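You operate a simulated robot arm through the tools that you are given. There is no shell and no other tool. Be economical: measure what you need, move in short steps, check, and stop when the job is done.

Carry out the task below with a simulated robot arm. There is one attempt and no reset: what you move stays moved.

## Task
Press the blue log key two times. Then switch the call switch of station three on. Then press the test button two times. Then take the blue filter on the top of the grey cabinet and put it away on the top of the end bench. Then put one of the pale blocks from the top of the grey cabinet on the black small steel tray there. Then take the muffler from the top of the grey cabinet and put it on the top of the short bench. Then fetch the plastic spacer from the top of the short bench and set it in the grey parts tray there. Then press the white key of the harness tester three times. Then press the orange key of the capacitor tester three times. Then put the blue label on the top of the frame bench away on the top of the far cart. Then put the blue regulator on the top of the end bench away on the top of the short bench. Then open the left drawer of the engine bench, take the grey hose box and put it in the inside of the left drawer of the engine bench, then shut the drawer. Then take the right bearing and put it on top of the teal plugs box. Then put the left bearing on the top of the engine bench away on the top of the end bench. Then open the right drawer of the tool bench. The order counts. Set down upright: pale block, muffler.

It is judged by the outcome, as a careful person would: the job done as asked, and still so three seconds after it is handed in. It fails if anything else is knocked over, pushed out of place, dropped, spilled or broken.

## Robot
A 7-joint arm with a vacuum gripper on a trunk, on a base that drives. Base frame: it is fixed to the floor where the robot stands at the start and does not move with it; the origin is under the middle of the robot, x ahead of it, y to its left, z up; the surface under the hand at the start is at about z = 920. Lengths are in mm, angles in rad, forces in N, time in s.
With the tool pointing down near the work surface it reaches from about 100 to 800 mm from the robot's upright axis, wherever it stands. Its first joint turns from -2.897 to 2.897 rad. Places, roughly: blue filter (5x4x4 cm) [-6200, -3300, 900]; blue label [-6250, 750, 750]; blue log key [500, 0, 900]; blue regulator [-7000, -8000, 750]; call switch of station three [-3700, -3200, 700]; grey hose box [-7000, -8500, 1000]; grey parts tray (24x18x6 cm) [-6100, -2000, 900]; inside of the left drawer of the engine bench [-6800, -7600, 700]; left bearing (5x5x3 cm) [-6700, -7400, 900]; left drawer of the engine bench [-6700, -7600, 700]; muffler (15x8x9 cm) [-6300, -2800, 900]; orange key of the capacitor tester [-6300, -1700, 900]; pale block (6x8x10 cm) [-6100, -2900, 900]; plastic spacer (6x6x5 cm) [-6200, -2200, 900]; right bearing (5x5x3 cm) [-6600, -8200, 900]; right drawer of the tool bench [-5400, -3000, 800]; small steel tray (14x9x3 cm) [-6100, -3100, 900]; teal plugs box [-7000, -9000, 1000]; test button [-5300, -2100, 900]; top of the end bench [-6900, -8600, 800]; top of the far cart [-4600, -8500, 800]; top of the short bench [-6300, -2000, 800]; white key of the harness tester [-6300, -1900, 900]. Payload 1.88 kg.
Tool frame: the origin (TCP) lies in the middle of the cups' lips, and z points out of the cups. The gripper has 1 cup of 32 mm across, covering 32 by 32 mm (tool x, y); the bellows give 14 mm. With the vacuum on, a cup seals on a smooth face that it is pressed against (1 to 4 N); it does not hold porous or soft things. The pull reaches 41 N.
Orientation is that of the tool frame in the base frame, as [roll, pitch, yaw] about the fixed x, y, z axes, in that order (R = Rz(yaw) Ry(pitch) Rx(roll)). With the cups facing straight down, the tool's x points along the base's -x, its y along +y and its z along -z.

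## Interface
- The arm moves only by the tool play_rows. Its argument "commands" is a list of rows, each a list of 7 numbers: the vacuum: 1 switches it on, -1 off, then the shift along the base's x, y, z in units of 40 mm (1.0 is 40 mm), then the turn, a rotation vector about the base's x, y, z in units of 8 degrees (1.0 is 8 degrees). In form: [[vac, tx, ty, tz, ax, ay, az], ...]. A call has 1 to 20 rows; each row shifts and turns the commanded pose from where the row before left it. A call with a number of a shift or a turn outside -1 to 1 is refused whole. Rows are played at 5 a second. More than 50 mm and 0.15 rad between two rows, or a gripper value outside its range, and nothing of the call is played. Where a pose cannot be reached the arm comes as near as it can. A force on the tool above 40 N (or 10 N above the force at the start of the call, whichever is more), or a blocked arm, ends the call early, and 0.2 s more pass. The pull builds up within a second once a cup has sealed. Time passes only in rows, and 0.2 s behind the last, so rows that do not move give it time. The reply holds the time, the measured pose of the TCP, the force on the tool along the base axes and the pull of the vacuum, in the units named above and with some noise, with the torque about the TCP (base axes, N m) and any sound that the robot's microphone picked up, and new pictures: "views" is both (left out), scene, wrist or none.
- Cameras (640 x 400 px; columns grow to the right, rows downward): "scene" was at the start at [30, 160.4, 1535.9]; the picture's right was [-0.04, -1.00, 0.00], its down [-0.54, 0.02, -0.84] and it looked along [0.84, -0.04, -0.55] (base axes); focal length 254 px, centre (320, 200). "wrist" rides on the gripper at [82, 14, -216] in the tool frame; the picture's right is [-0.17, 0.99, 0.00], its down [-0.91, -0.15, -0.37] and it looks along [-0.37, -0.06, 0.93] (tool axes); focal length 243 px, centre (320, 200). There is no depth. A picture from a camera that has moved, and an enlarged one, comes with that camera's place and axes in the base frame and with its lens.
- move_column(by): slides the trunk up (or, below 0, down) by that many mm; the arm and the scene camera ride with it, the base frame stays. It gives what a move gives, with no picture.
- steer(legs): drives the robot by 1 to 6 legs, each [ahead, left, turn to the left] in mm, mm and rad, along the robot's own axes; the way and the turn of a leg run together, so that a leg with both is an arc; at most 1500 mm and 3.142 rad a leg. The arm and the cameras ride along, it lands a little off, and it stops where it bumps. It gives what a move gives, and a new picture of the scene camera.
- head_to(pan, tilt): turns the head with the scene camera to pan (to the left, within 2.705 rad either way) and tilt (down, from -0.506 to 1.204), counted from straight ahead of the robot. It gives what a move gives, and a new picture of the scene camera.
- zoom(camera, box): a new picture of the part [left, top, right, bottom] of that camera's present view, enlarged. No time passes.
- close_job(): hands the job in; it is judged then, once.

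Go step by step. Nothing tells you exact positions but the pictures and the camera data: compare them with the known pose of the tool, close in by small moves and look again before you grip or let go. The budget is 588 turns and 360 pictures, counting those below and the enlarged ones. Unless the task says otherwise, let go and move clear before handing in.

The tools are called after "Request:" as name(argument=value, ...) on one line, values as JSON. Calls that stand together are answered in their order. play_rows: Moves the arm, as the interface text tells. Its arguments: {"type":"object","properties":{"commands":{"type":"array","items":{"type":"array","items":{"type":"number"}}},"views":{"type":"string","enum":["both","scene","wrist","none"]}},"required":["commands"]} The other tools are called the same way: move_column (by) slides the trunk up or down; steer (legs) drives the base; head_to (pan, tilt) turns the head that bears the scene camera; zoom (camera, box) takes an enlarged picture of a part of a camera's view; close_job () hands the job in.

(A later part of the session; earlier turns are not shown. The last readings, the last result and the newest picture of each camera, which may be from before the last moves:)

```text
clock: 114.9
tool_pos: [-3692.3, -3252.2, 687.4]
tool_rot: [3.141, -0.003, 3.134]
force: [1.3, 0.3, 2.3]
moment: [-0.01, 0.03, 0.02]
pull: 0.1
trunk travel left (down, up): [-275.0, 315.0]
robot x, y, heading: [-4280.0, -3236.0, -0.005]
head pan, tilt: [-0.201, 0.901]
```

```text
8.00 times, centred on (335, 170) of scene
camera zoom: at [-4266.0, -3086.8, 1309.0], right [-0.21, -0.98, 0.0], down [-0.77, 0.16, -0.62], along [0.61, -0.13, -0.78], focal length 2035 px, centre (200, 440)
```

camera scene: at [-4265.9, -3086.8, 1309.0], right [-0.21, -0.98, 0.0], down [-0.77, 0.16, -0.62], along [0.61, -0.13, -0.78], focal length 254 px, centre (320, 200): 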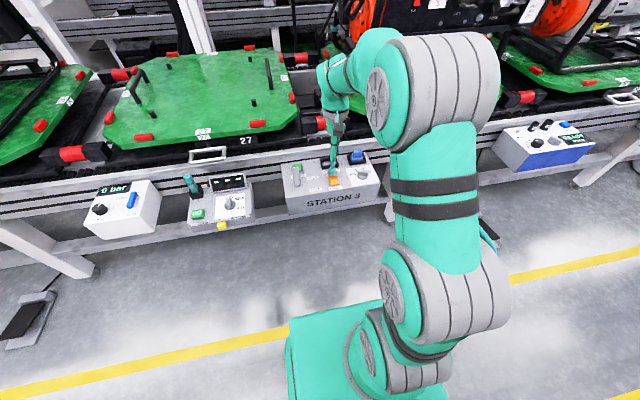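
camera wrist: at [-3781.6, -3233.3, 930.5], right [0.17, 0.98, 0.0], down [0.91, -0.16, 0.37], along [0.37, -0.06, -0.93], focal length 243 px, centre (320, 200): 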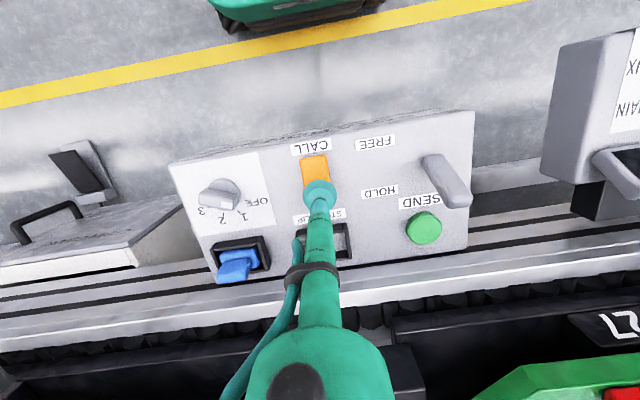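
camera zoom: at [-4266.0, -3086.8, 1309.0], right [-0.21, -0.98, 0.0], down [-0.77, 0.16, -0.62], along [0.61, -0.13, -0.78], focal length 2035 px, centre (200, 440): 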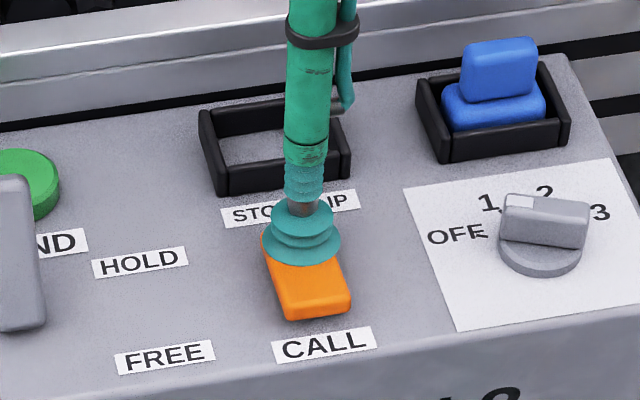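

The near end has begun to rise, so the far end was the raised one. Pressing slightly more for the click.

Request:
play_rows(commands=[[-1, 0, 0, -0.1, 0, 0, 0], [-1, 0, 0, -0.1, 0, 0, 0], [-1, 0, 0, 0, 0, 0, 0]], views="none")

Request:
zoom(camera="scene", box=[300, 145, 370, 195])

```text
clock: 115.7
tool_pos: [-3692.6, -3251.6, 680.6]
tool_rot: [-3.141, -0.004, 3.136]
force: [2.9, -0.9, 4.6]
moment: [0.05, 0.11, 0.0]
pull: 0.0
trunk travel left (down, up): [-275.0, 315.0]
robot x, y, heading: [-4279.7, -3233.8, -0.002]
head pan, tilt: [-0.201, 0.901]
```

```text
8.00 times, centred on (335, 170) of scene
camera zoom: at [-4266.0, -3086.9, 1309.1], right [-0.21, -0.98, 0.0], down [-0.77, 0.16, -0.62], along [0.61, -0.13, -0.78], focal length 2035 px, centre (200, 440)
```

zoom: 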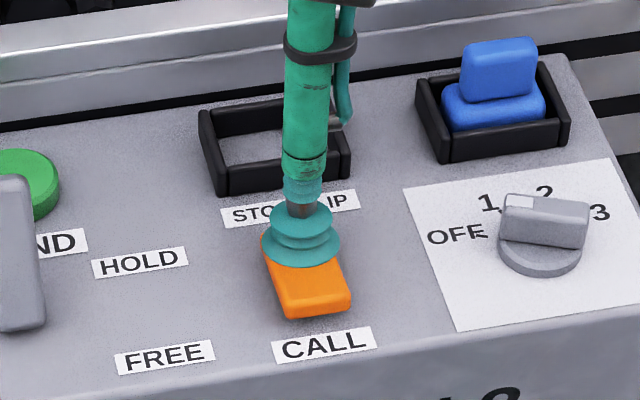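

The rocker seems to have flipped fully. Lifting off to see whether it stays.

Request:
play_rows(commands=[[-1, 0, 0, 0.5, 0, 0, 0], [-1, 0, 0, 1, 0, 0, 0], [-1, 0, 0, 1, 0, 0, 0], [-1, 0, 0, 1, 0, 0, 0]], views="none")

Request:
zoom(camera="scene", box=[285, 160, 355, 205])

```text
clock: 116.7
tool_pos: [-3694.4, -3250.5, 818.4]
tool_rot: [-3.141, -0.006, 3.135]
force: [-0.2, -0.1, 1.0]
moment: [-0.01, -0.02, 0.02]
pull: 0.0
trunk travel left (down, up): [-275.0, 315.0]
robot x, y, heading: [-4283.6, -3235.6, -0.006]
head pan, tilt: [-0.201, 0.901]
```

```text
8.89 times, centred on (320, 182) of scene
camera zoom: at [-4265.8, -3086.8, 1309.0], right [-0.21, -0.98, 0.0], down [-0.77, 0.16, -0.62], along [0.61, -0.13, -0.78], focal length 2261 px, centre (320, 356)
```

zoom: 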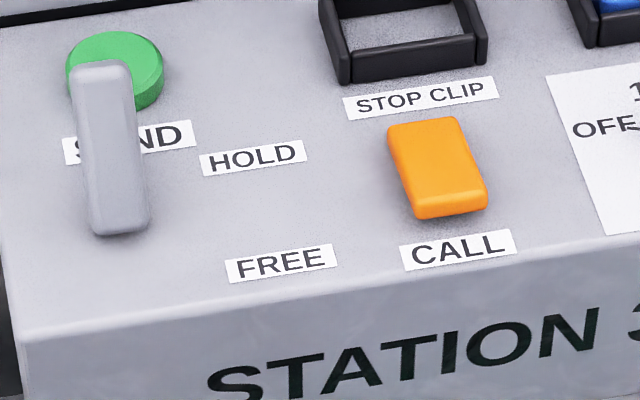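

The rocker flipped and stayed (far end down), so the call switch is on. Retracting, raising the trunk, and looking toward the test button at about (-5300, -2100).

Request:
play_rows(commands=[[-1, -0.6, 0, 0.9, 0, 0, 0], [-1, -0.8, 0, 0.8, 0, 0, 0], [-1, -0.8, 0, 0.8, 0, 0, 0], [-1, -0.8, 0, 0.8, 0, 0, 0], [-1, -0.9, 0, 0.7, 0, 0, 0], [-1, -0.9, 0, 0.7, 0, 0, 0], [-1, -0.9, 0, 0.6, 0, 0, 0]], views="none")

Request:
move_column(by=200)

Request:
head_to(pan=2.5, tilt=0.3)

Request:
head_to(pan=-2.65, tilt=0.3)

```text
clock: 118.3
tool_pos: [-3923.5, -3251.1, 1033.0]
tool_rot: [3.141, -0.005, 3.135]
force: [1.0, 0.1, -0.2]
moment: [0.0, 0.05, -0.02]
pull: 0.0
trunk travel left (down, up): [-275.0, 315.0]
robot x, y, heading: [-4280.9, -3234.3, -0.003]
head pan, tilt: [-0.201, 0.901]
```

```text
clock: 120.5
tool_pos: [-3922.3, -3250.0, 1233.4]
tool_rot: [-3.141, -0.003, 3.136]
force: [0.1, 0.6, 0.2]
moment: [-0.02, -0.02, 0.02]
pull: 0.0
trunk travel left (down, up): [-475.0, 115.0]
robot x, y, heading: [-4283.2, -3237.0, -0.006]
head pan, tilt: [-0.201, 0.901]
```

```text
clock: 122.9
tool_pos: [-3923.1, -3252.3, 1232.2]
tool_rot: [3.141, -0.004, 3.136]
force: [-0.6, 0.5, -0.2]
moment: [-0.04, 0.01, -0.01]
pull: 0.1
trunk travel left (down, up): [-475.0, 115.0]
robot x, y, heading: [-4282.7, -3235.8, -0.01]
head pan, tilt: [2.499, 0.3]
camera scene: at [-4414.2, -3014.7, 1561.3], right [0.61, 0.8, 0.0], down [0.24, -0.18, -0.96], along [-0.76, 0.58, -0.3], focal length 254 px, centre (320, 200)
```

scene: 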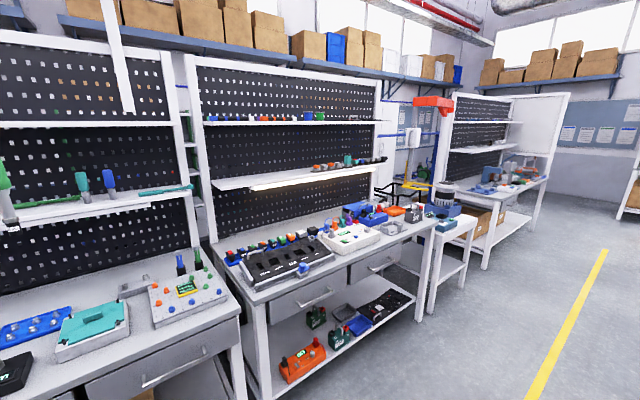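

```text
clock: 126.9
tool_pos: [-3922.4, -3251.9, 1232.7]
tool_rot: [-3.141, -0.003, 3.134]
force: [-0.2, -0.3, -0.2]
moment: [0.0, 0.02, 0.01]
pull: 0.0
trunk travel left (down, up): [-475.0, 115.0]
robot x, y, heading: [-4281.1, -3238.3, -0.004]
head pan, tilt: [-2.649, 0.3]
camera scene: at [-4422.5, -3114.7, 1561.3], right [-0.47, 0.88, 0.0], down [0.26, 0.14, -0.96], along [-0.85, -0.45, -0.3], focal length 254 px, centre (320, 200)
```

scene: 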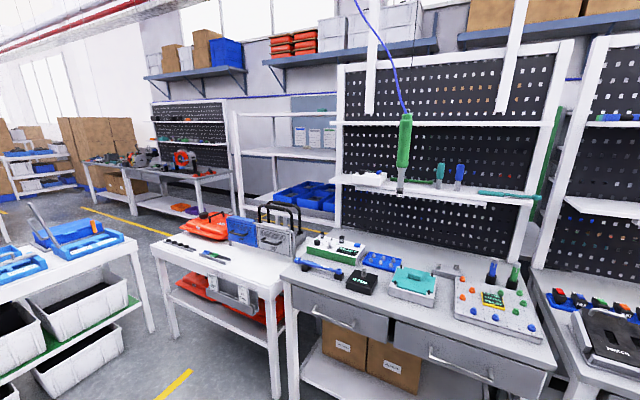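

The benches stand along x≈-5300. I'll turn to face them and stand in front of the bench with the test button.

Request:
steer(legs=[[0, 0, 3.14], [100, -1050, 0]])

Request:
head_to(pan=0.1, tilt=0.45)

```text
clock: 139.5
tool_pos: [-4690.2, -2164.7, 1233.2]
tool_rot: [3.141, -0.004, -0.049]
force: [0.1, 0.5, -0.1]
moment: [0.02, 0.01, 0.03]
pull: 0.0
trunk travel left (down, up): [-475.0, 115.0]
robot x, y, heading: [-4332.3, -2193.8, 3.097]
head pan, tilt: [-2.649, 0.3]
camera scene: at [-4194.6, -2320.1, 1561.3], right [0.43, -0.9, 0.0], down [-0.27, -0.13, -0.96], along [0.86, 0.41, -0.3], focal length 254 px, centre (320, 200)
```

scene: 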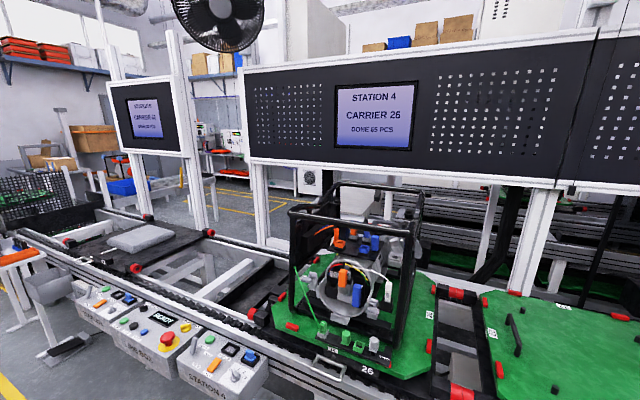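

```text
clock: 142.0
tool_pos: [-4691.0, -2163.7, 1231.9]
tool_rot: [3.141, -0.003, -0.047]
force: [0.5, 0.8, 1.2]
moment: [0.02, 0.0, -0.01]
pull: 0.2
trunk travel left (down, up): [-475.0, 115.0]
robot x, y, heading: [-4330.4, -2196.2, 3.094]
head pan, tilt: [0.099, 0.45]
camera scene: at [-4370.7, -2364.9, 1547.4], right [-0.05, 1.0, 0.0], down [0.43, 0.02, -0.9], along [-0.9, -0.05, -0.44], focal length 254 px, centre (320, 200)
```

scene: 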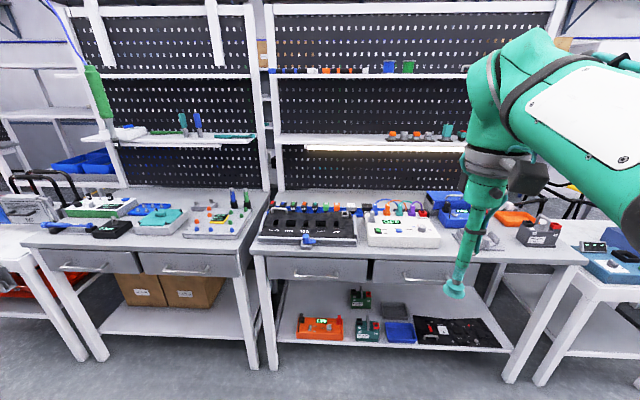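

I see the tool bench (left, two drawers) and the next bench. Zooming for the test button.

Request:
zoom(camera="scene", box=[250, 170, 450, 290])

Request:
zoom(camera="scene", box=[440, 170, 640, 290])

```text
3.20 times, centred on (350, 230) of scene
camera zoom: at [-4370.7, -2364.9, 1547.4], right [-0.05, 1.0, 0.0], down [0.43, 0.02, -0.9], along [-0.9, -0.05, -0.44], focal length 814 px, centre (224, 104)
```

zoom: 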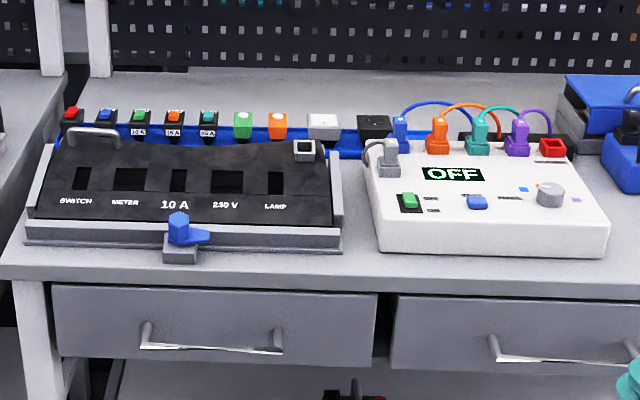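

```text
3.20 times, centred on (540, 230) of scene
camera zoom: at [-4370.7, -2364.9, 1547.4], right [-0.05, 1.0, 0.0], down [0.43, 0.02, -0.9], along [-0.9, -0.05, -0.44], focal length 814 px, centre (-384, 104)
```

zoom: 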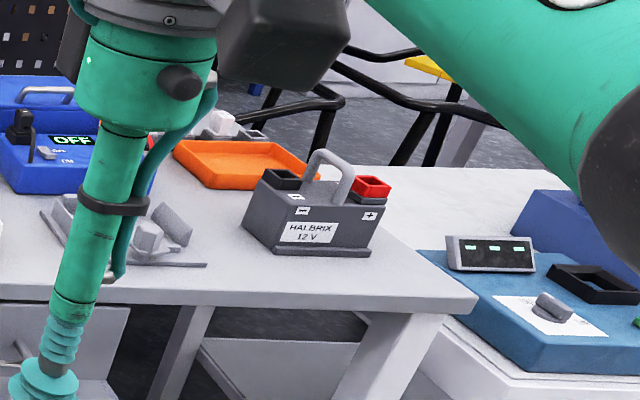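

The white tester with the blue button (about (-5400, -2050)) is the likely one. Moving closer to read labels.

Request:
steer(legs=[[440, -80, 0.045]])

Request:
zoom(camera="scene", box=[300, 180, 500, 300])

```text
clock: 144.7
tool_pos: [-5128.4, -2091.6, 1233.1]
tool_rot: [3.142, -0.003, 0.0]
force: [-0.7, 0.2, 0.2]
moment: [0.0, 0.03, 0.03]
pull: 0.0
trunk travel left (down, up): [-475.0, 115.0]
robot x, y, heading: [-4769.3, -2102.9, -3.138]
head pan, tilt: [0.099, 0.45]
camera scene: at [-4798.8, -2275.9, 1547.4], right [-0.1, 0.99, 0.0], down [0.43, 0.04, -0.9], along [-0.9, -0.09, -0.44], focal length 254 px, centre (320, 200)
```

scene: 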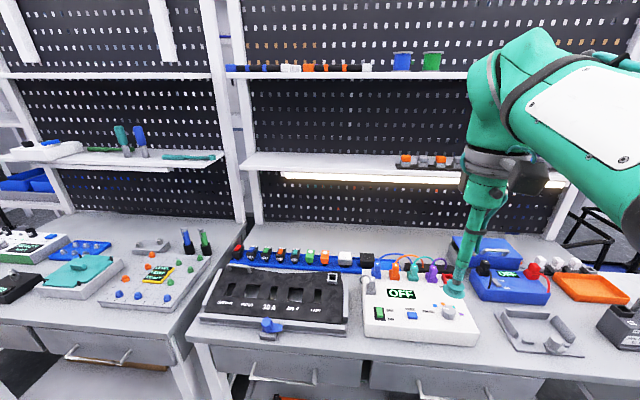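

```text
3.20 times, centred on (400, 240) of scene
camera zoom: at [-4798.8, -2275.9, 1547.4], right [-0.1, 0.99, 0.0], down [0.43, 0.04, -0.9], along [-0.9, -0.09, -0.44], focal length 814 px, centre (64, 72)
```

zoom: 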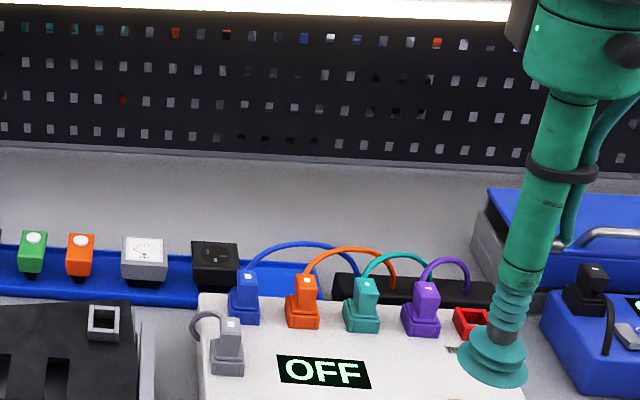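

Request:
zoom(camera="scene", box=[350, 260, 490, 350])

Request:
zoom(camera="scene", box=[460, 230, 640, 360])

```text
4.44 times, centred on (420, 305) of scene
camera zoom: at [-4798.8, -2275.9, 1547.4], right [-0.1, 0.99, 0.0], down [0.43, 0.04, -0.9], along [-0.9, -0.09, -0.44], focal length 1130 px, centre (-124, -267)
```

zoom: 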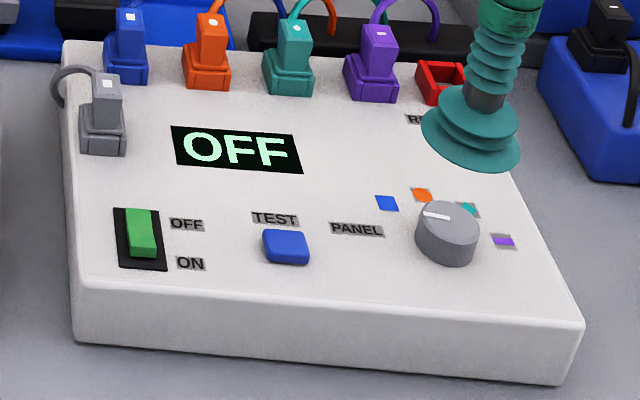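

```text
3.08 times, centred on (550, 295) of scene
camera zoom: at [-4798.8, -2275.9, 1547.4], right [-0.1, 0.99, 0.0], down [0.43, 0.04, -0.9], along [-0.9, -0.09, -0.44], focal length 783 px, centre (-388, -92)
```

zoom: 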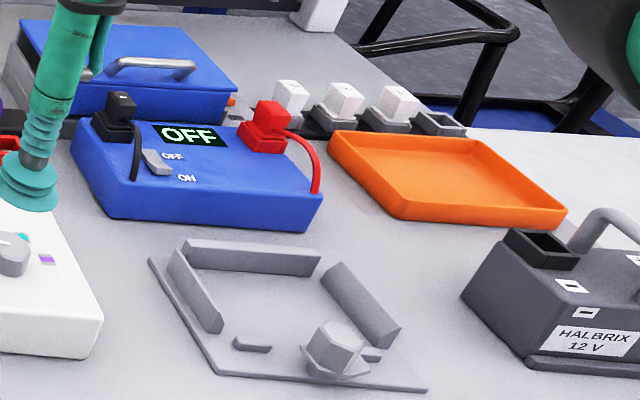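

The TEST button (blue) is clear. Before pressing, I'll check station three's switch against its neighbours and its screen from here.

Request:
head_to(pan=2.4, tilt=0.2)

Request:
zoom(camera="scene", box=[220, 120, 420, 240])

```text
clock: 146.8
tool_pos: [-5128.4, -2090.9, 1232.8]
tool_rot: [-3.141, -0.002, 0.001]
force: [0.1, 0.4, -0.5]
moment: [0.0, 0.02, 0.0]
pull: 0.0
trunk travel left (down, up): [-475.0, 115.0]
robot x, y, heading: [-4770.9, -2105.1, -3.142]
head pan, tilt: [2.4, 0.201]
camera scene: at [-4638.6, -2329.4, 1570.6], right [-0.67, -0.74, 0.0], down [-0.15, 0.13, -0.98], along [0.72, -0.66, -0.2], focal length 254 px, centre (320, 200)
```

scene: 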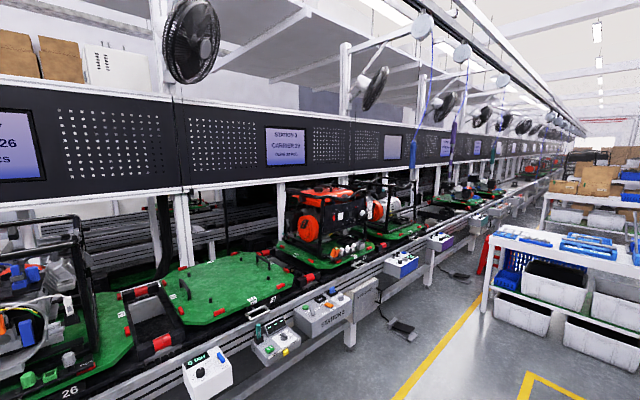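

```text
3.20 times, centred on (320, 180) of scene
camera zoom: at [-4638.6, -2329.4, 1570.6], right [-0.67, -0.74, 0.0], down [-0.15, 0.13, -0.98], along [0.72, -0.66, -0.2], focal length 814 px, centre (320, 264)
```

zoom: 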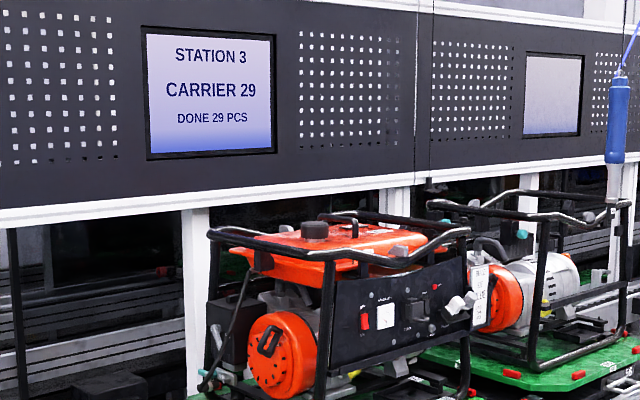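

Request:
head_to(pan=-2.6, tilt=0.5)

Request:
zoom(camera="scene", box=[300, 130, 500, 250])

```text
clock: 150.7
tool_pos: [-5129.5, -2090.7, 1234.3]
tool_rot: [3.141, -0.004, 0.0]
force: [-0.2, -0.2, 0.0]
moment: [0.01, 0.0, 0.03]
pull: 0.1
trunk travel left (down, up): [-475.0, 115.0]
robot x, y, heading: [-4767.3, -2103.7, -3.136]
head pan, tilt: [-2.601, 0.499]
camera scene: at [-4629.5, -2219.5, 1542.9], right [0.52, -0.86, 0.0], down [-0.41, -0.25, -0.88], along [0.75, 0.45, -0.48], focal length 254 px, centre (320, 200)
```

scene: 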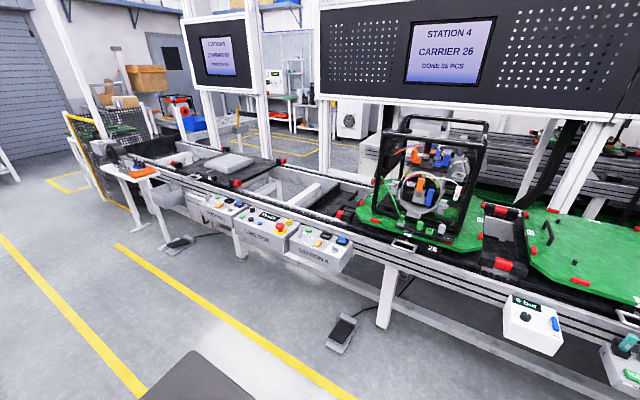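

```text
3.20 times, centred on (400, 190) of scene
camera zoom: at [-4629.5, -2219.5, 1542.9], right [0.52, -0.86, 0.0], down [-0.41, -0.25, -0.88], along [0.75, 0.45, -0.48], focal length 814 px, centre (64, 232)
```

zoom: 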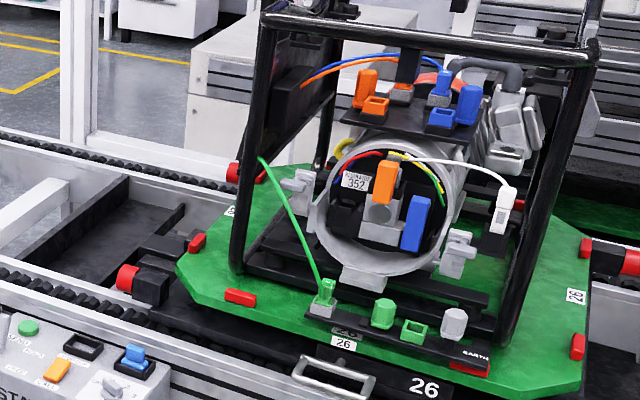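

Request:
zoom(camera="scene", box=[285, 220, 365, 275])

```text
7.27 times, centred on (325, 248) of scene
camera zoom: at [-4629.5, -2219.5, 1542.9], right [0.52, -0.86, 0.0], down [-0.41, -0.25, -0.88], along [0.75, 0.45, -0.48], focal length 1850 px, centre (284, -146)
```

zoom: 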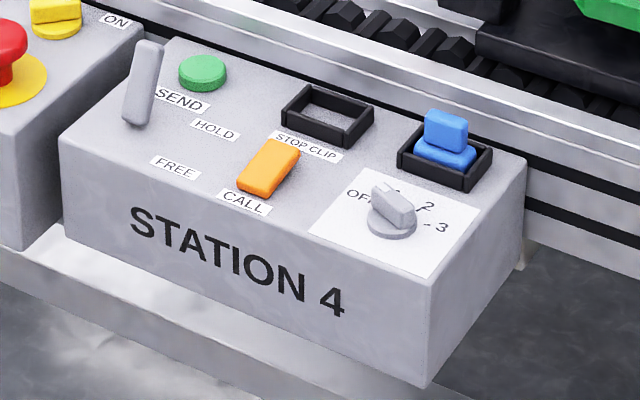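

Station 4's CALL rocker still sits as station 3's did at first (off), so station 3 is now on. Next I bring the tool above the TEST button at about (-5336, -2068, 935).

Request:
play_rows(commands=[[-1, -0.743, 0.08, -0.536, 0, 0, 0], [-1, -0.743, 0.08, -0.536, 0, 0, 0], [-1, -0.743, 0.08, -0.536, 0, 0, 0], [-1, -0.743, 0.08, -0.536, 0, 0, 0], [-1, -0.743, 0.08, -0.536, 0, 0, 0], [-1, -0.743, 0.08, -0.536, 0, 0, 0], [-1, -0.743, 0.08, -0.536, 0, 0, 0], [-1, 0, 0, 0, 0, 0, 0]], views="wrist")

Request:
head_to(pan=-0.1, tilt=0.7)

```text
clock: 152.5
tool_pos: [-5338.1, -2068.7, 1083.9]
tool_rot: [-3.141, -0.004, 0.003]
force: [0.5, 0.2, 0.0]
moment: [0.06, 0.0, -0.02]
pull: 0.0
trunk travel left (down, up): [-475.0, 115.0]
robot x, y, heading: [-4766.5, -2105.8, -3.139]
head pan, tilt: [-2.601, 0.499]
camera wrist: at [-5257.8, -2082.3, 1299.9], right [-0.16, -0.99, 0.0], down [-0.92, 0.15, 0.37], along [-0.37, 0.06, -0.93], focal length 243 px, centre (320, 200)
```

wrist: 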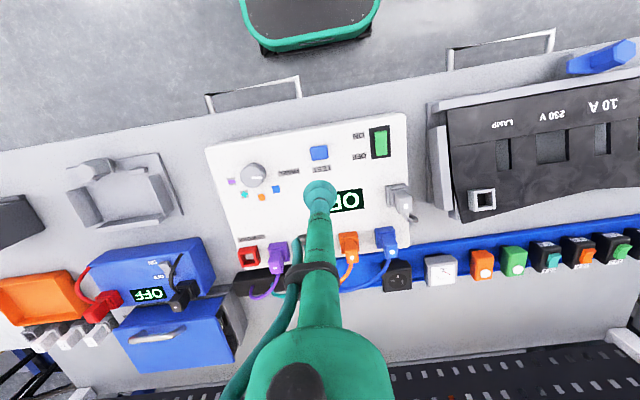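

```text
clock: 154.8
tool_pos: [-5338.2, -2068.9, 1085.5]
tool_rot: [3.14, -0.004, 0.003]
force: [-0.3, -0.2, -0.8]
moment: [-0.01, 0.01, -0.04]
pull: 0.0
trunk travel left (down, up): [-475.0, 115.0]
robot x, y, heading: [-4768.0, -2102.5, -3.14]
head pan, tilt: [-0.099, 0.7]
camera scene: at [-4792.0, -2258.3, 1525.2], right [0.1, 1.0, 0.0], down [0.64, -0.06, -0.76], along [-0.76, 0.07, -0.64], focal length 254 px, centre (320, 200)
```

scene: 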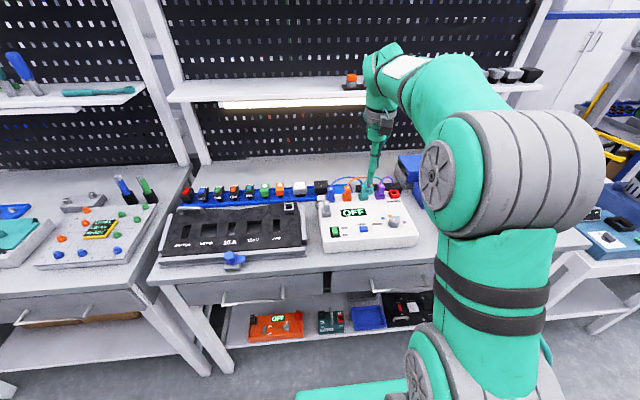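

Refined button estimate: (-5325, -2072, ~940). Moving over it and lowering.

Request:
play_rows(commands=[[-1, 0.33, -0.08, -0.8, 0, 0, 0], [-1, 0, 0, -1, 0, 0, 0], [-1, 0, 0, -0.7, 0, 0, 0], [-1, 0, 0, 0, 0, 0, 0]])

Request:
zoom(camera="scene", box=[320, 180, 420, 250])

```text
clock: 155.8
tool_pos: [-5320.7, -2071.3, 981.9]
tool_rot: [-3.141, -0.004, 0.0]
force: [-0.2, -0.2, -0.6]
moment: [-0.01, -0.04, -0.01]
pull: 0.1
trunk travel left (down, up): [-475.0, 115.0]
robot x, y, heading: [-4769.5, -2101.9, -3.14]
head pan, tilt: [-0.099, 0.7]
camera scene: at [-4792.1, -2258.3, 1525.2], right [0.1, 1.0, 0.0], down [0.64, -0.06, -0.76], along [-0.76, 0.07, -0.64], focal length 254 px, centre (320, 200)
camera wrist: at [-5240.4, -2085.6, 1199.1], right [-0.16, -0.99, 0.0], down [-0.92, 0.15, 0.37], along [-0.37, 0.06, -0.93], focal length 243 px, centre (320, 200)
```

scene: 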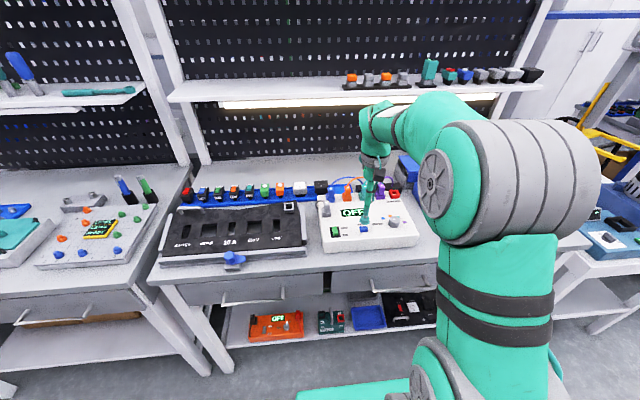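
wrist: 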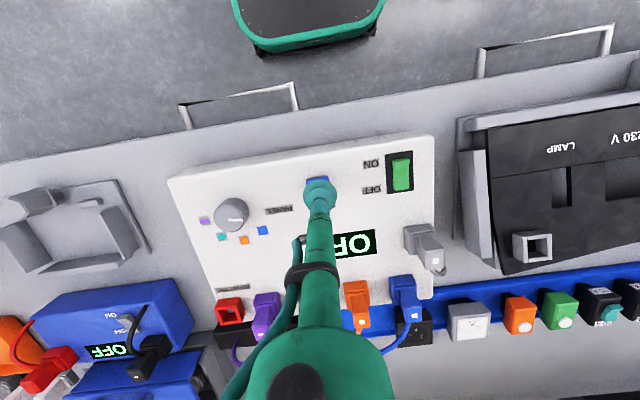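

```text
5.71 times, centred on (370, 215) of scene
camera zoom: at [-4792.1, -2258.3, 1525.2], right [0.1, 1.0, 0.0], down [0.64, -0.06, -0.76], along [-0.76, 0.07, -0.64], focal length 1453 px, centre (34, 114)
```

zoom: 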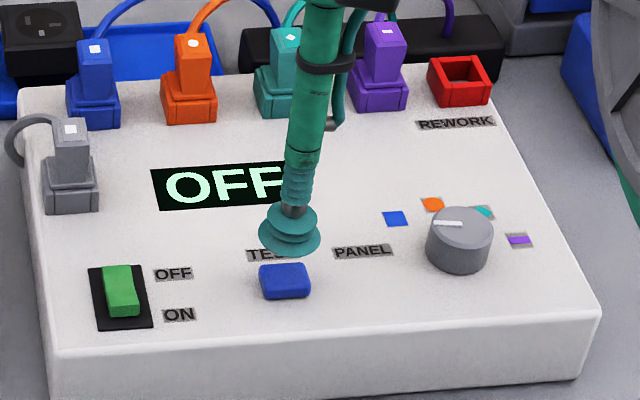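

Aligned over the TEST button. Lowering and pressing in small steps.

Request:
play_rows(commands=[[-1, 0, 0, -0.6, 0, 0, 0], [-1, -0.03, 0, -0.15, 0, 0, 0], [-1, 0, 0, -0.15, 0, 0, 0], [-1, 0, 0, 0, 0, 0, 0]], views="none")

Request:
zoom(camera="scene", box=[320, 180, 420, 250])

```text
clock: 156.8
tool_pos: [-5322.8, -2071.6, 947.6]
tool_rot: [3.142, -0.004, 0.001]
force: [-0.1, -0.5, -0.3]
moment: [-0.05, 0.03, -0.02]
pull: 0.0
trunk travel left (down, up): [-475.0, 115.0]
robot x, y, heading: [-4769.1, -2104.1, -3.138]
head pan, tilt: [-0.099, 0.7]
```

```text
5.71 times, centred on (370, 215) of scene
camera zoom: at [-4791.9, -2258.3, 1525.2], right [0.1, 1.0, 0.0], down [0.64, -0.06, -0.76], along [-0.76, 0.07, -0.64], focal length 1453 px, centre (34, 114)
```

zoom: 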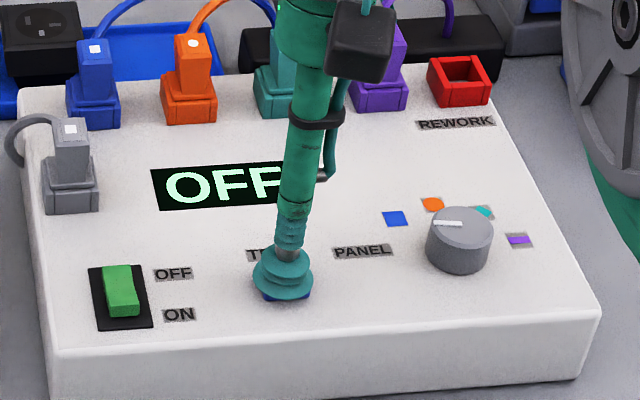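

Request:
play_rows(commands=[[-1, 0, 0, -0.12, 0, 0, 0], [-1, 0, 0, -0.12, 0, 0, 0], [-1, 0, 0, 0, 0, 0, 0]], views="none")

```text
clock: 157.6
tool_pos: [-5323.7, -2071.3, 937.8]
tool_rot: [-3.141, -0.003, 0.004]
force: [-0.6, 0.0, 3.3]
moment: [0.02, -0.02, -0.04]
pull: 0.0
trunk travel left (down, up): [-475.0, 115.0]
robot x, y, heading: [-4769.4, -2106.1, -3.138]
head pan, tilt: [-0.099, 0.7]
heard: click
```

First click. Releasing and pressing once more.

Request:
play_rows(commands=[[-1, 0, 0, 0.25, 0, 0, 0], [-1, 0, 0, 0.25, 0, 0, 0], [-1, 0, 0, 0, 0, 0, 0]], views="none")

Request:
play_rows(commands=[[-1, 0, 0, -0.25, 0, 0, 0], [-1, 0, 0, -0.15, 0, 0, 0], [-1, 0, 0, -0.1, 0, 0, 0], [-1, 0, 0, 0, 0, 0, 0]], views="none")

Request:
play_rows(commands=[[-1, 0, 0, 0.5, 0, 0, 0], [-1, 0, 0, 1, 0, 0, 0], [-1, 0, 0, 1, 0, 0, 0], [-1, 0.5, 0, 1, 0, 0, 0], [-1, 0.9, 0, 0.8, 0, 0, 0], [-1, 0.9, 0, 0.8, 0, 0, 0], [-1, 0.9, 0, 0.8, 0, 0, 0], [-1, 1, 0, 0.6, 0, 0, 0], [-1, 1, 0, 0.6, 0, 0, 0]], views="scene")

```text
clock: 158.4
tool_pos: [-5323.4, -2070.7, 958.4]
tool_rot: [-3.141, -0.004, 0.003]
force: [-0.2, 0.4, -0.5]
moment: [-0.01, 0.01, 0.03]
pull: 0.0
trunk travel left (down, up): [-475.0, 115.0]
robot x, y, heading: [-4763.5, -2105.6, -3.138]
head pan, tilt: [-0.099, 0.7]
```

```text
clock: 159.4
tool_pos: [-5324.0, -2071.9, 937.6]
tool_rot: [-3.141, -0.003, 0.004]
force: [-0.2, -0.1, 3.3]
moment: [0.01, 0.0, -0.01]
pull: 0.0
trunk travel left (down, up): [-475.0, 115.0]
robot x, y, heading: [-4768.2, -2103.2, -3.138]
head pan, tilt: [-0.099, 0.7]
heard: click
```

```text
clock: 161.4
tool_pos: [-5116.3, -2072.1, 1221.2]
tool_rot: [3.141, -0.003, 0.005]
force: [0.4, 0.0, -0.4]
moment: [-0.02, 0.0, 0.01]
pull: 0.1
trunk travel left (down, up): [-475.0, 115.0]
robot x, y, heading: [-4767.9, -2107.0, -3.141]
head pan, tilt: [-0.099, 0.7]
camera scene: at [-4791.7, -2258.3, 1525.2], right [0.1, 1.0, 0.0], down [0.64, -0.06, -0.76], along [-0.76, 0.07, -0.64], focal length 254 px, centre (320, 200)
```

scene: 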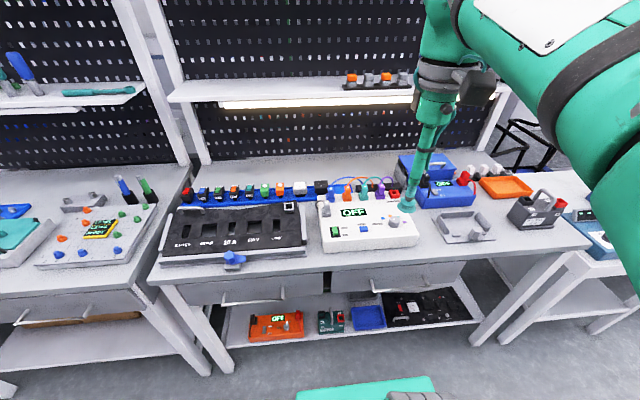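

Both presses clicked. Next I need a way behind this bench row to the grey cabinet (-6200, -3100); looking both ways.

Request:
head_to(pan=-0.8, tilt=0.25)

Request:
head_to(pan=0.9, tilt=0.25)

```text
clock: 162.5
tool_pos: [-5116.5, -2071.1, 1221.4]
tool_rot: [3.141, -0.004, 0.0]
force: [-0.5, 0.1, -0.2]
moment: [-0.02, 0.02, 0.0]
pull: 0.0
trunk travel left (down, up): [-475.0, 115.0]
robot x, y, heading: [-4768.3, -2104.1, -3.138]
head pan, tilt: [-0.799, 0.25]
camera scene: at [-4772.6, -2199.8, 1566.0], right [0.71, 0.7, 0.0], down [0.17, -0.18, -0.97], along [-0.68, 0.69, -0.25], focal length 254 px, centre (320, 200)
```

scene: 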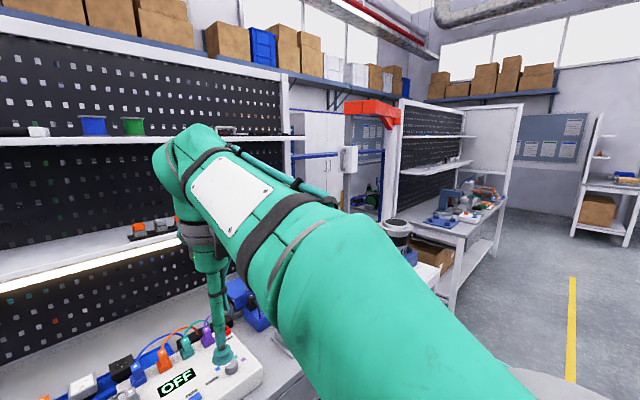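

```text
clock: 164.2
tool_pos: [-5117.7, -2072.1, 1221.1]
tool_rot: [-3.141, -0.004, 0.002]
force: [-0.1, -0.2, 0.4]
moment: [-0.01, -0.03, 0.03]
pull: 0.0
trunk travel left (down, up): [-475.0, 115.0]
robot x, y, heading: [-4768.4, -2100.7, -3.139]
head pan, tilt: [0.901, 0.25]
camera scene: at [-4765.3, -2339.8, 1566.0], right [-0.78, 0.62, 0.0], down [0.15, 0.19, -0.97], along [-0.6, -0.76, -0.25], focal length 254 px, centre (320, 200)
```

scene: 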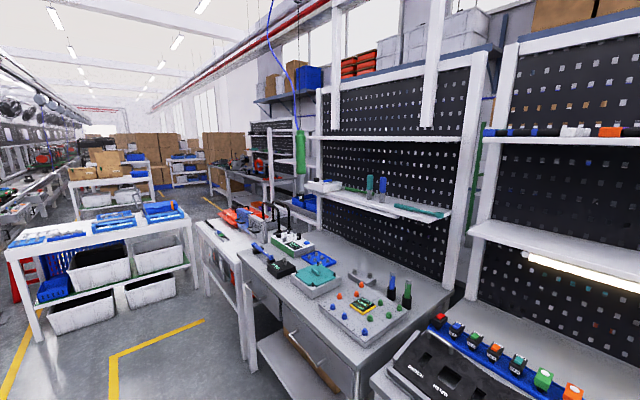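

The south seems blocked by a cross-standing bin table, so I'll go round the north end of the bench row (y≈2300) to the back aisle.

Request:
steer(legs=[[-220, 0, 0], [0, 0, -1.57], [1400, 0, 0], [1400, 0, 0]])

Request:
head_to(pan=0.5, tilt=0.3)

```text
clock: 182.7
tool_pos: [-4496.8, 1013.6, 1221.1]
tool_rot: [3.141, -0.003, -1.584]
force: [-0.6, -0.3, 0.9]
moment: [0.02, -0.02, 0.02]
pull: 0.1
trunk travel left (down, up): [-475.0, 115.0]
robot x, y, heading: [-4532.7, 665.9, 1.554]
head pan, tilt: [0.901, 0.25]
camera scene: at [-4769.8, 667.6, 1566.0], right [0.63, 0.78, 0.0], down [0.19, -0.16, -0.97], along [-0.75, 0.61, -0.25], focal length 254 px, centre (320, 200)
```

scene: 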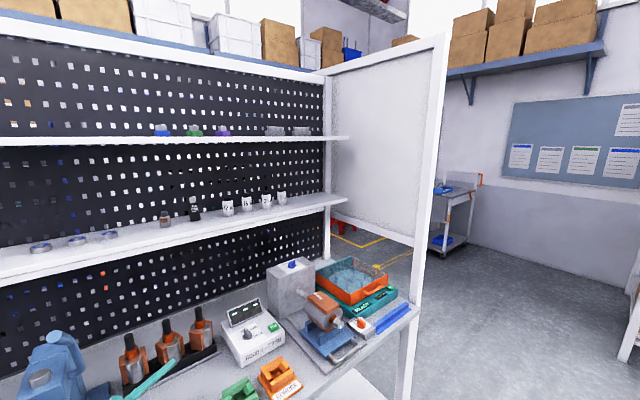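

```text
clock: 183.6
tool_pos: [-4497.4, 1014.4, 1221.2]
tool_rot: [3.141, -0.004, -1.583]
force: [0.0, 0.5, 0.2]
moment: [-0.01, -0.02, -0.02]
pull: 0.0
trunk travel left (down, up): [-475.0, 115.0]
robot x, y, heading: [-4536.1, 669.5, 1.559]
head pan, tilt: [0.499, 0.3]
camera scene: at [-4741.1, 691.2, 1561.3], right [0.88, 0.47, 0.0], down [0.14, -0.26, -0.96], along [-0.45, 0.84, -0.3], focal length 254 px, centre (320, 200)
```

scene: 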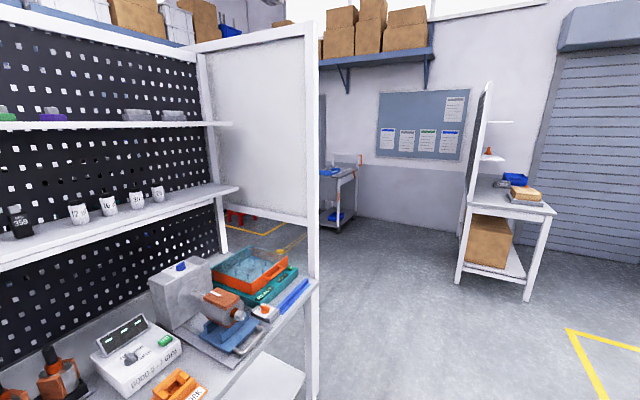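

Clear beyond the bench's end panel. Driving on to y≈2350 and turning to face -x.

Request:
steer(legs=[[1500, 0, 0], [200, 0, 1.57]])

Request:
head_to(pan=0.3, tilt=0.3)

```text
clock: 194.9
tool_pos: [-4990.2, 2330.3, 1222.2]
tool_rot: [3.141, -0.003, -0.009]
force: [-0.1, 0.3, -0.2]
moment: [0.0, -0.01, -0.03]
pull: 0.0
trunk travel left (down, up): [-475.0, 115.0]
robot x, y, heading: [-4643.6, 2292.1, 3.13]
head pan, tilt: [0.499, 0.3]
camera scene: at [-4665.9, 2086.2, 1561.3], right [-0.47, 0.88, 0.0], down [0.26, 0.14, -0.96], along [-0.84, -0.45, -0.3], focal length 254 px, centre (320, 200)
```

scene: 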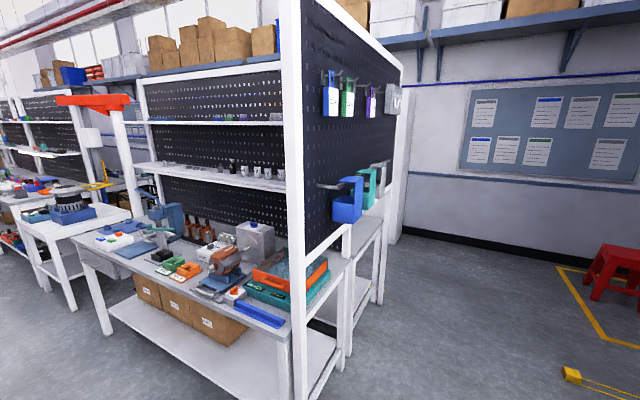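

```text
clock: 195.6
tool_pos: [-4990.3, 2329.0, 1221.1]
tool_rot: [-3.14, -0.002, -0.008]
force: [0.7, 0.3, 0.1]
moment: [-0.02, -0.02, -0.01]
pull: 0.0
trunk travel left (down, up): [-475.0, 115.0]
robot x, y, heading: [-4642.0, 2295.0, 3.131]
head pan, tilt: [0.3, 0.3]
camera scene: at [-4672.9, 2103.3, 1561.3], right [-0.29, 0.96, 0.0], down [0.28, 0.09, -0.96], along [-0.92, -0.27, -0.3], focal length 254 px, centre (320, 200)
```

scene: 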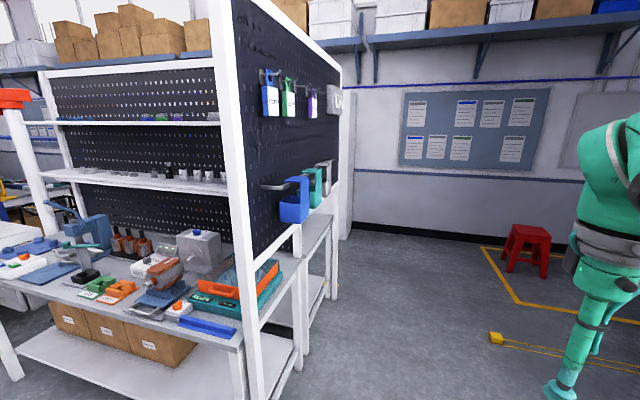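

Back bench row fronts at x≈-6550, wall at x≈-8130, so there is a back aisle. I'll drive to x≈-7050 and turn to face -y.

Request:
steer(legs=[[1250, 60, 0], [1150, 60, 0], [0, 0, 1.57]])

Request:
head_to(pan=0.2, tilt=0.3)

```text
clock: 211.1
tool_pos: [-7075.8, 1889.7, 1221.1]
tool_rot: [-3.14, -0.004, 1.54]
force: [0.2, 0.6, -0.5]
moment: [-0.01, 0.04, 0.02]
pull: 0.0
trunk travel left (down, up): [-475.0, 115.0]
robot x, y, heading: [-7033.2, 2236.7, -1.605]
head pan, tilt: [0.3, 0.3]
camera scene: at [-6841.8, 2202.0, 1561.3], right [-0.96, -0.27, 0.0], down [-0.08, 0.29, -0.96], along [0.25, -0.92, -0.3], focal length 254 px, centre (320, 200)
```

scene: 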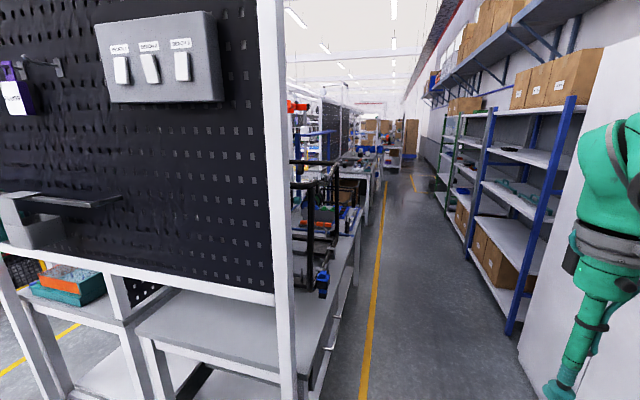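

```text
clock: 211.8
tool_pos: [-7076.4, 1889.4, 1220.7]
tool_rot: [3.141, -0.005, 1.541]
force: [0.4, 0.5, 0.3]
moment: [0.0, -0.05, 0.0]
pull: 0.2
trunk travel left (down, up): [-475.0, 115.0]
robot x, y, heading: [-7030.8, 2238.1, -1.605]
head pan, tilt: [0.201, 0.3]
camera scene: at [-6850.8, 2200.0, 1561.3], right [-0.99, -0.17, 0.0], down [-0.05, 0.29, -0.96], along [0.16, -0.94, -0.3], focal length 254 px, centre (320, 200)
```

scene: 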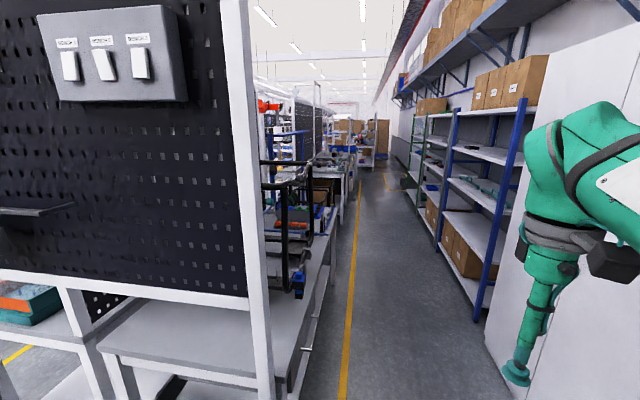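

The back aisle runs between x≈-6600 and -7800. Driving down it in stages.

Request:
steer(legs=[[1500, -100, 0.03], [1300, 0, 0]])

```text
refused: leg 1 is longer than a leg can be; nothing moved
```

Request:
steer(legs=[[1490, -100, 0.03], [1300, 0, 0]])

```text
clock: 225.3
tool_pos: [-7246.4, -892.7, 1222.1]
tool_rot: [-3.141, -0.004, 1.548]
force: [-0.5, 0.3, 0.9]
moment: [-0.04, 0.0, 0.01]
pull: 0.1
trunk travel left (down, up): [-475.0, 115.0]
robot x, y, heading: [-7207.7, -545.6, -1.59]
head pan, tilt: [0.201, 0.3]
camera scene: at [-7023.7, -580.1, 1561.3], right [-0.98, -0.18, 0.0], down [-0.05, 0.29, -0.96], along [0.17, -0.94, -0.3], focal length 254 px, centre (320, 200)
```

scene: 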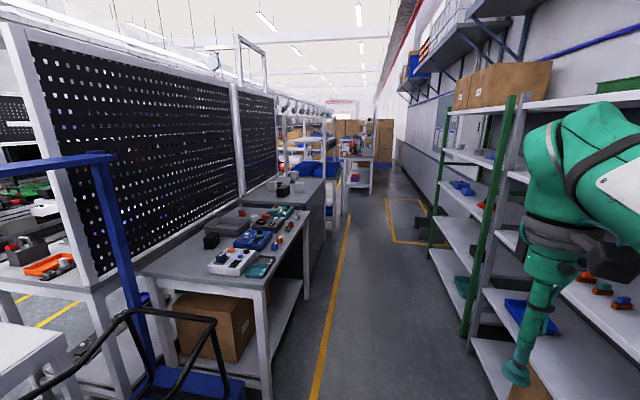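

I see the short bench with testers and the grey cabinet beyond. Driving to y≈-3050 and turning to face the cabinet.

Request:
steer(legs=[[1250, 0, 0], [1250, 0, 0], [0, 0, 1.59]])

Request:
head_to(pan=-0.1, tilt=0.6)

```text
clock: 241.5
tool_pos: [-6925.0, -3088.9, 1221.6]
tool_rot: [-3.141, -0.003, -3.133]
force: [-0.3, 0.5, -0.3]
moment: [0.01, 0.01, 0.04]
pull: 0.0
trunk travel left (down, up): [-475.0, 115.0]
robot x, y, heading: [-7274.4, -3057.9, 0.005]
head pan, tilt: [0.201, 0.3]
camera scene: at [-7242.4, -2876.7, 1561.3], right [0.21, -0.98, 0.0], down [-0.29, -0.06, -0.96], along [0.93, 0.2, -0.3], focal length 254 px, centre (320, 200)
```

scene: 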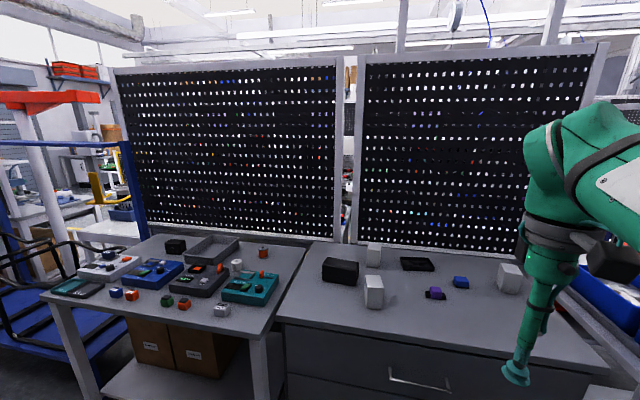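

```text
clock: 242.3
tool_pos: [-6924.7, -3089.7, 1221.3]
tool_rot: [-3.141, -0.002, -3.131]
force: [-0.5, 1.2, 0.4]
moment: [0.02, 0.03, -0.01]
pull: 0.0
trunk travel left (down, up): [-475.0, 115.0]
robot x, y, heading: [-7271.6, -3058.8, 0.008]
head pan, tilt: [-0.099, 0.6]
camera scene: at [-7245.7, -2904.1, 1533.9], right [-0.09, -1.0, 0.0], down [-0.56, 0.05, -0.83], along [0.82, -0.07, -0.56], focal length 254 px, centre (320, 200)
```

scene: 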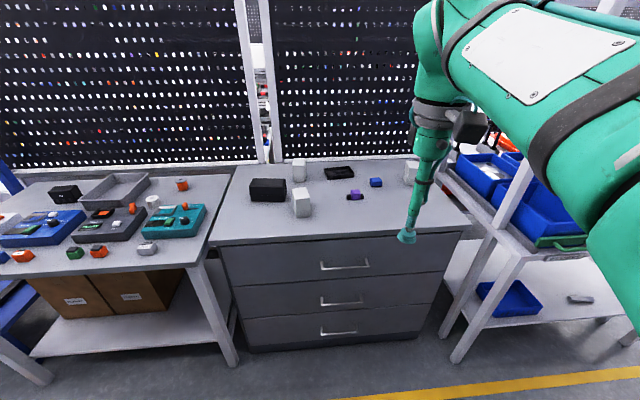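

The cabinet top shows a black box, white blocks, a black tray, and small blue and purple items. Zooming.

Request:
zoom(camera="scene", box=[230, 150, 440, 270])

Request:
zoom(camera="scene", box=[0, 160, 230, 290])

```text
3.05 times, centred on (335, 210) of scene
camera zoom: at [-7245.7, -2904.1, 1533.9], right [-0.09, -1.0, 0.0], down [-0.56, 0.05, -0.83], along [0.82, -0.07, -0.56], focal length 775 px, centre (274, 170)
```

zoom: 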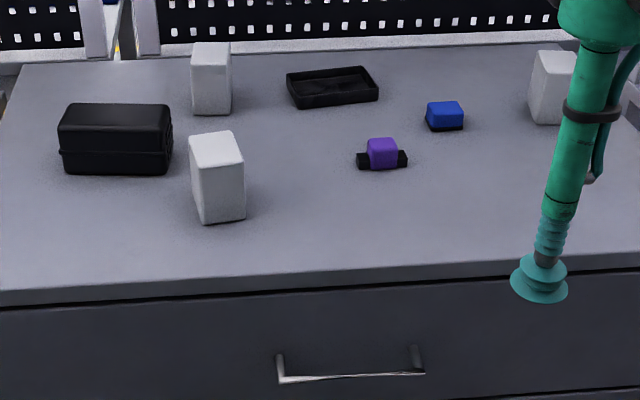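

```text
2.78 times, centred on (115, 225) of scene
camera zoom: at [-7245.7, -2904.1, 1533.9], right [-0.09, -1.0, 0.0], down [-0.56, 0.05, -0.83], along [0.82, -0.07, -0.56], focal length 708 px, centre (890, 130)
```

zoom: 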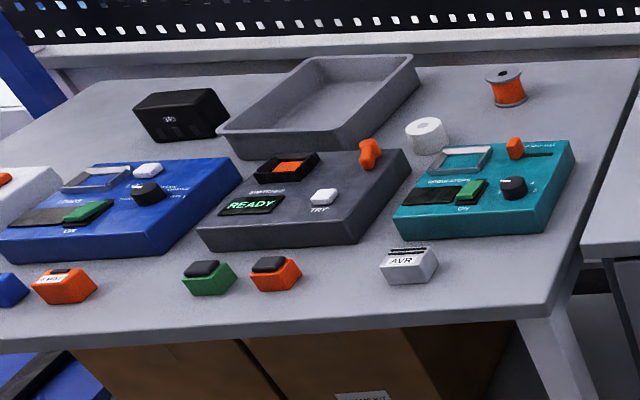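

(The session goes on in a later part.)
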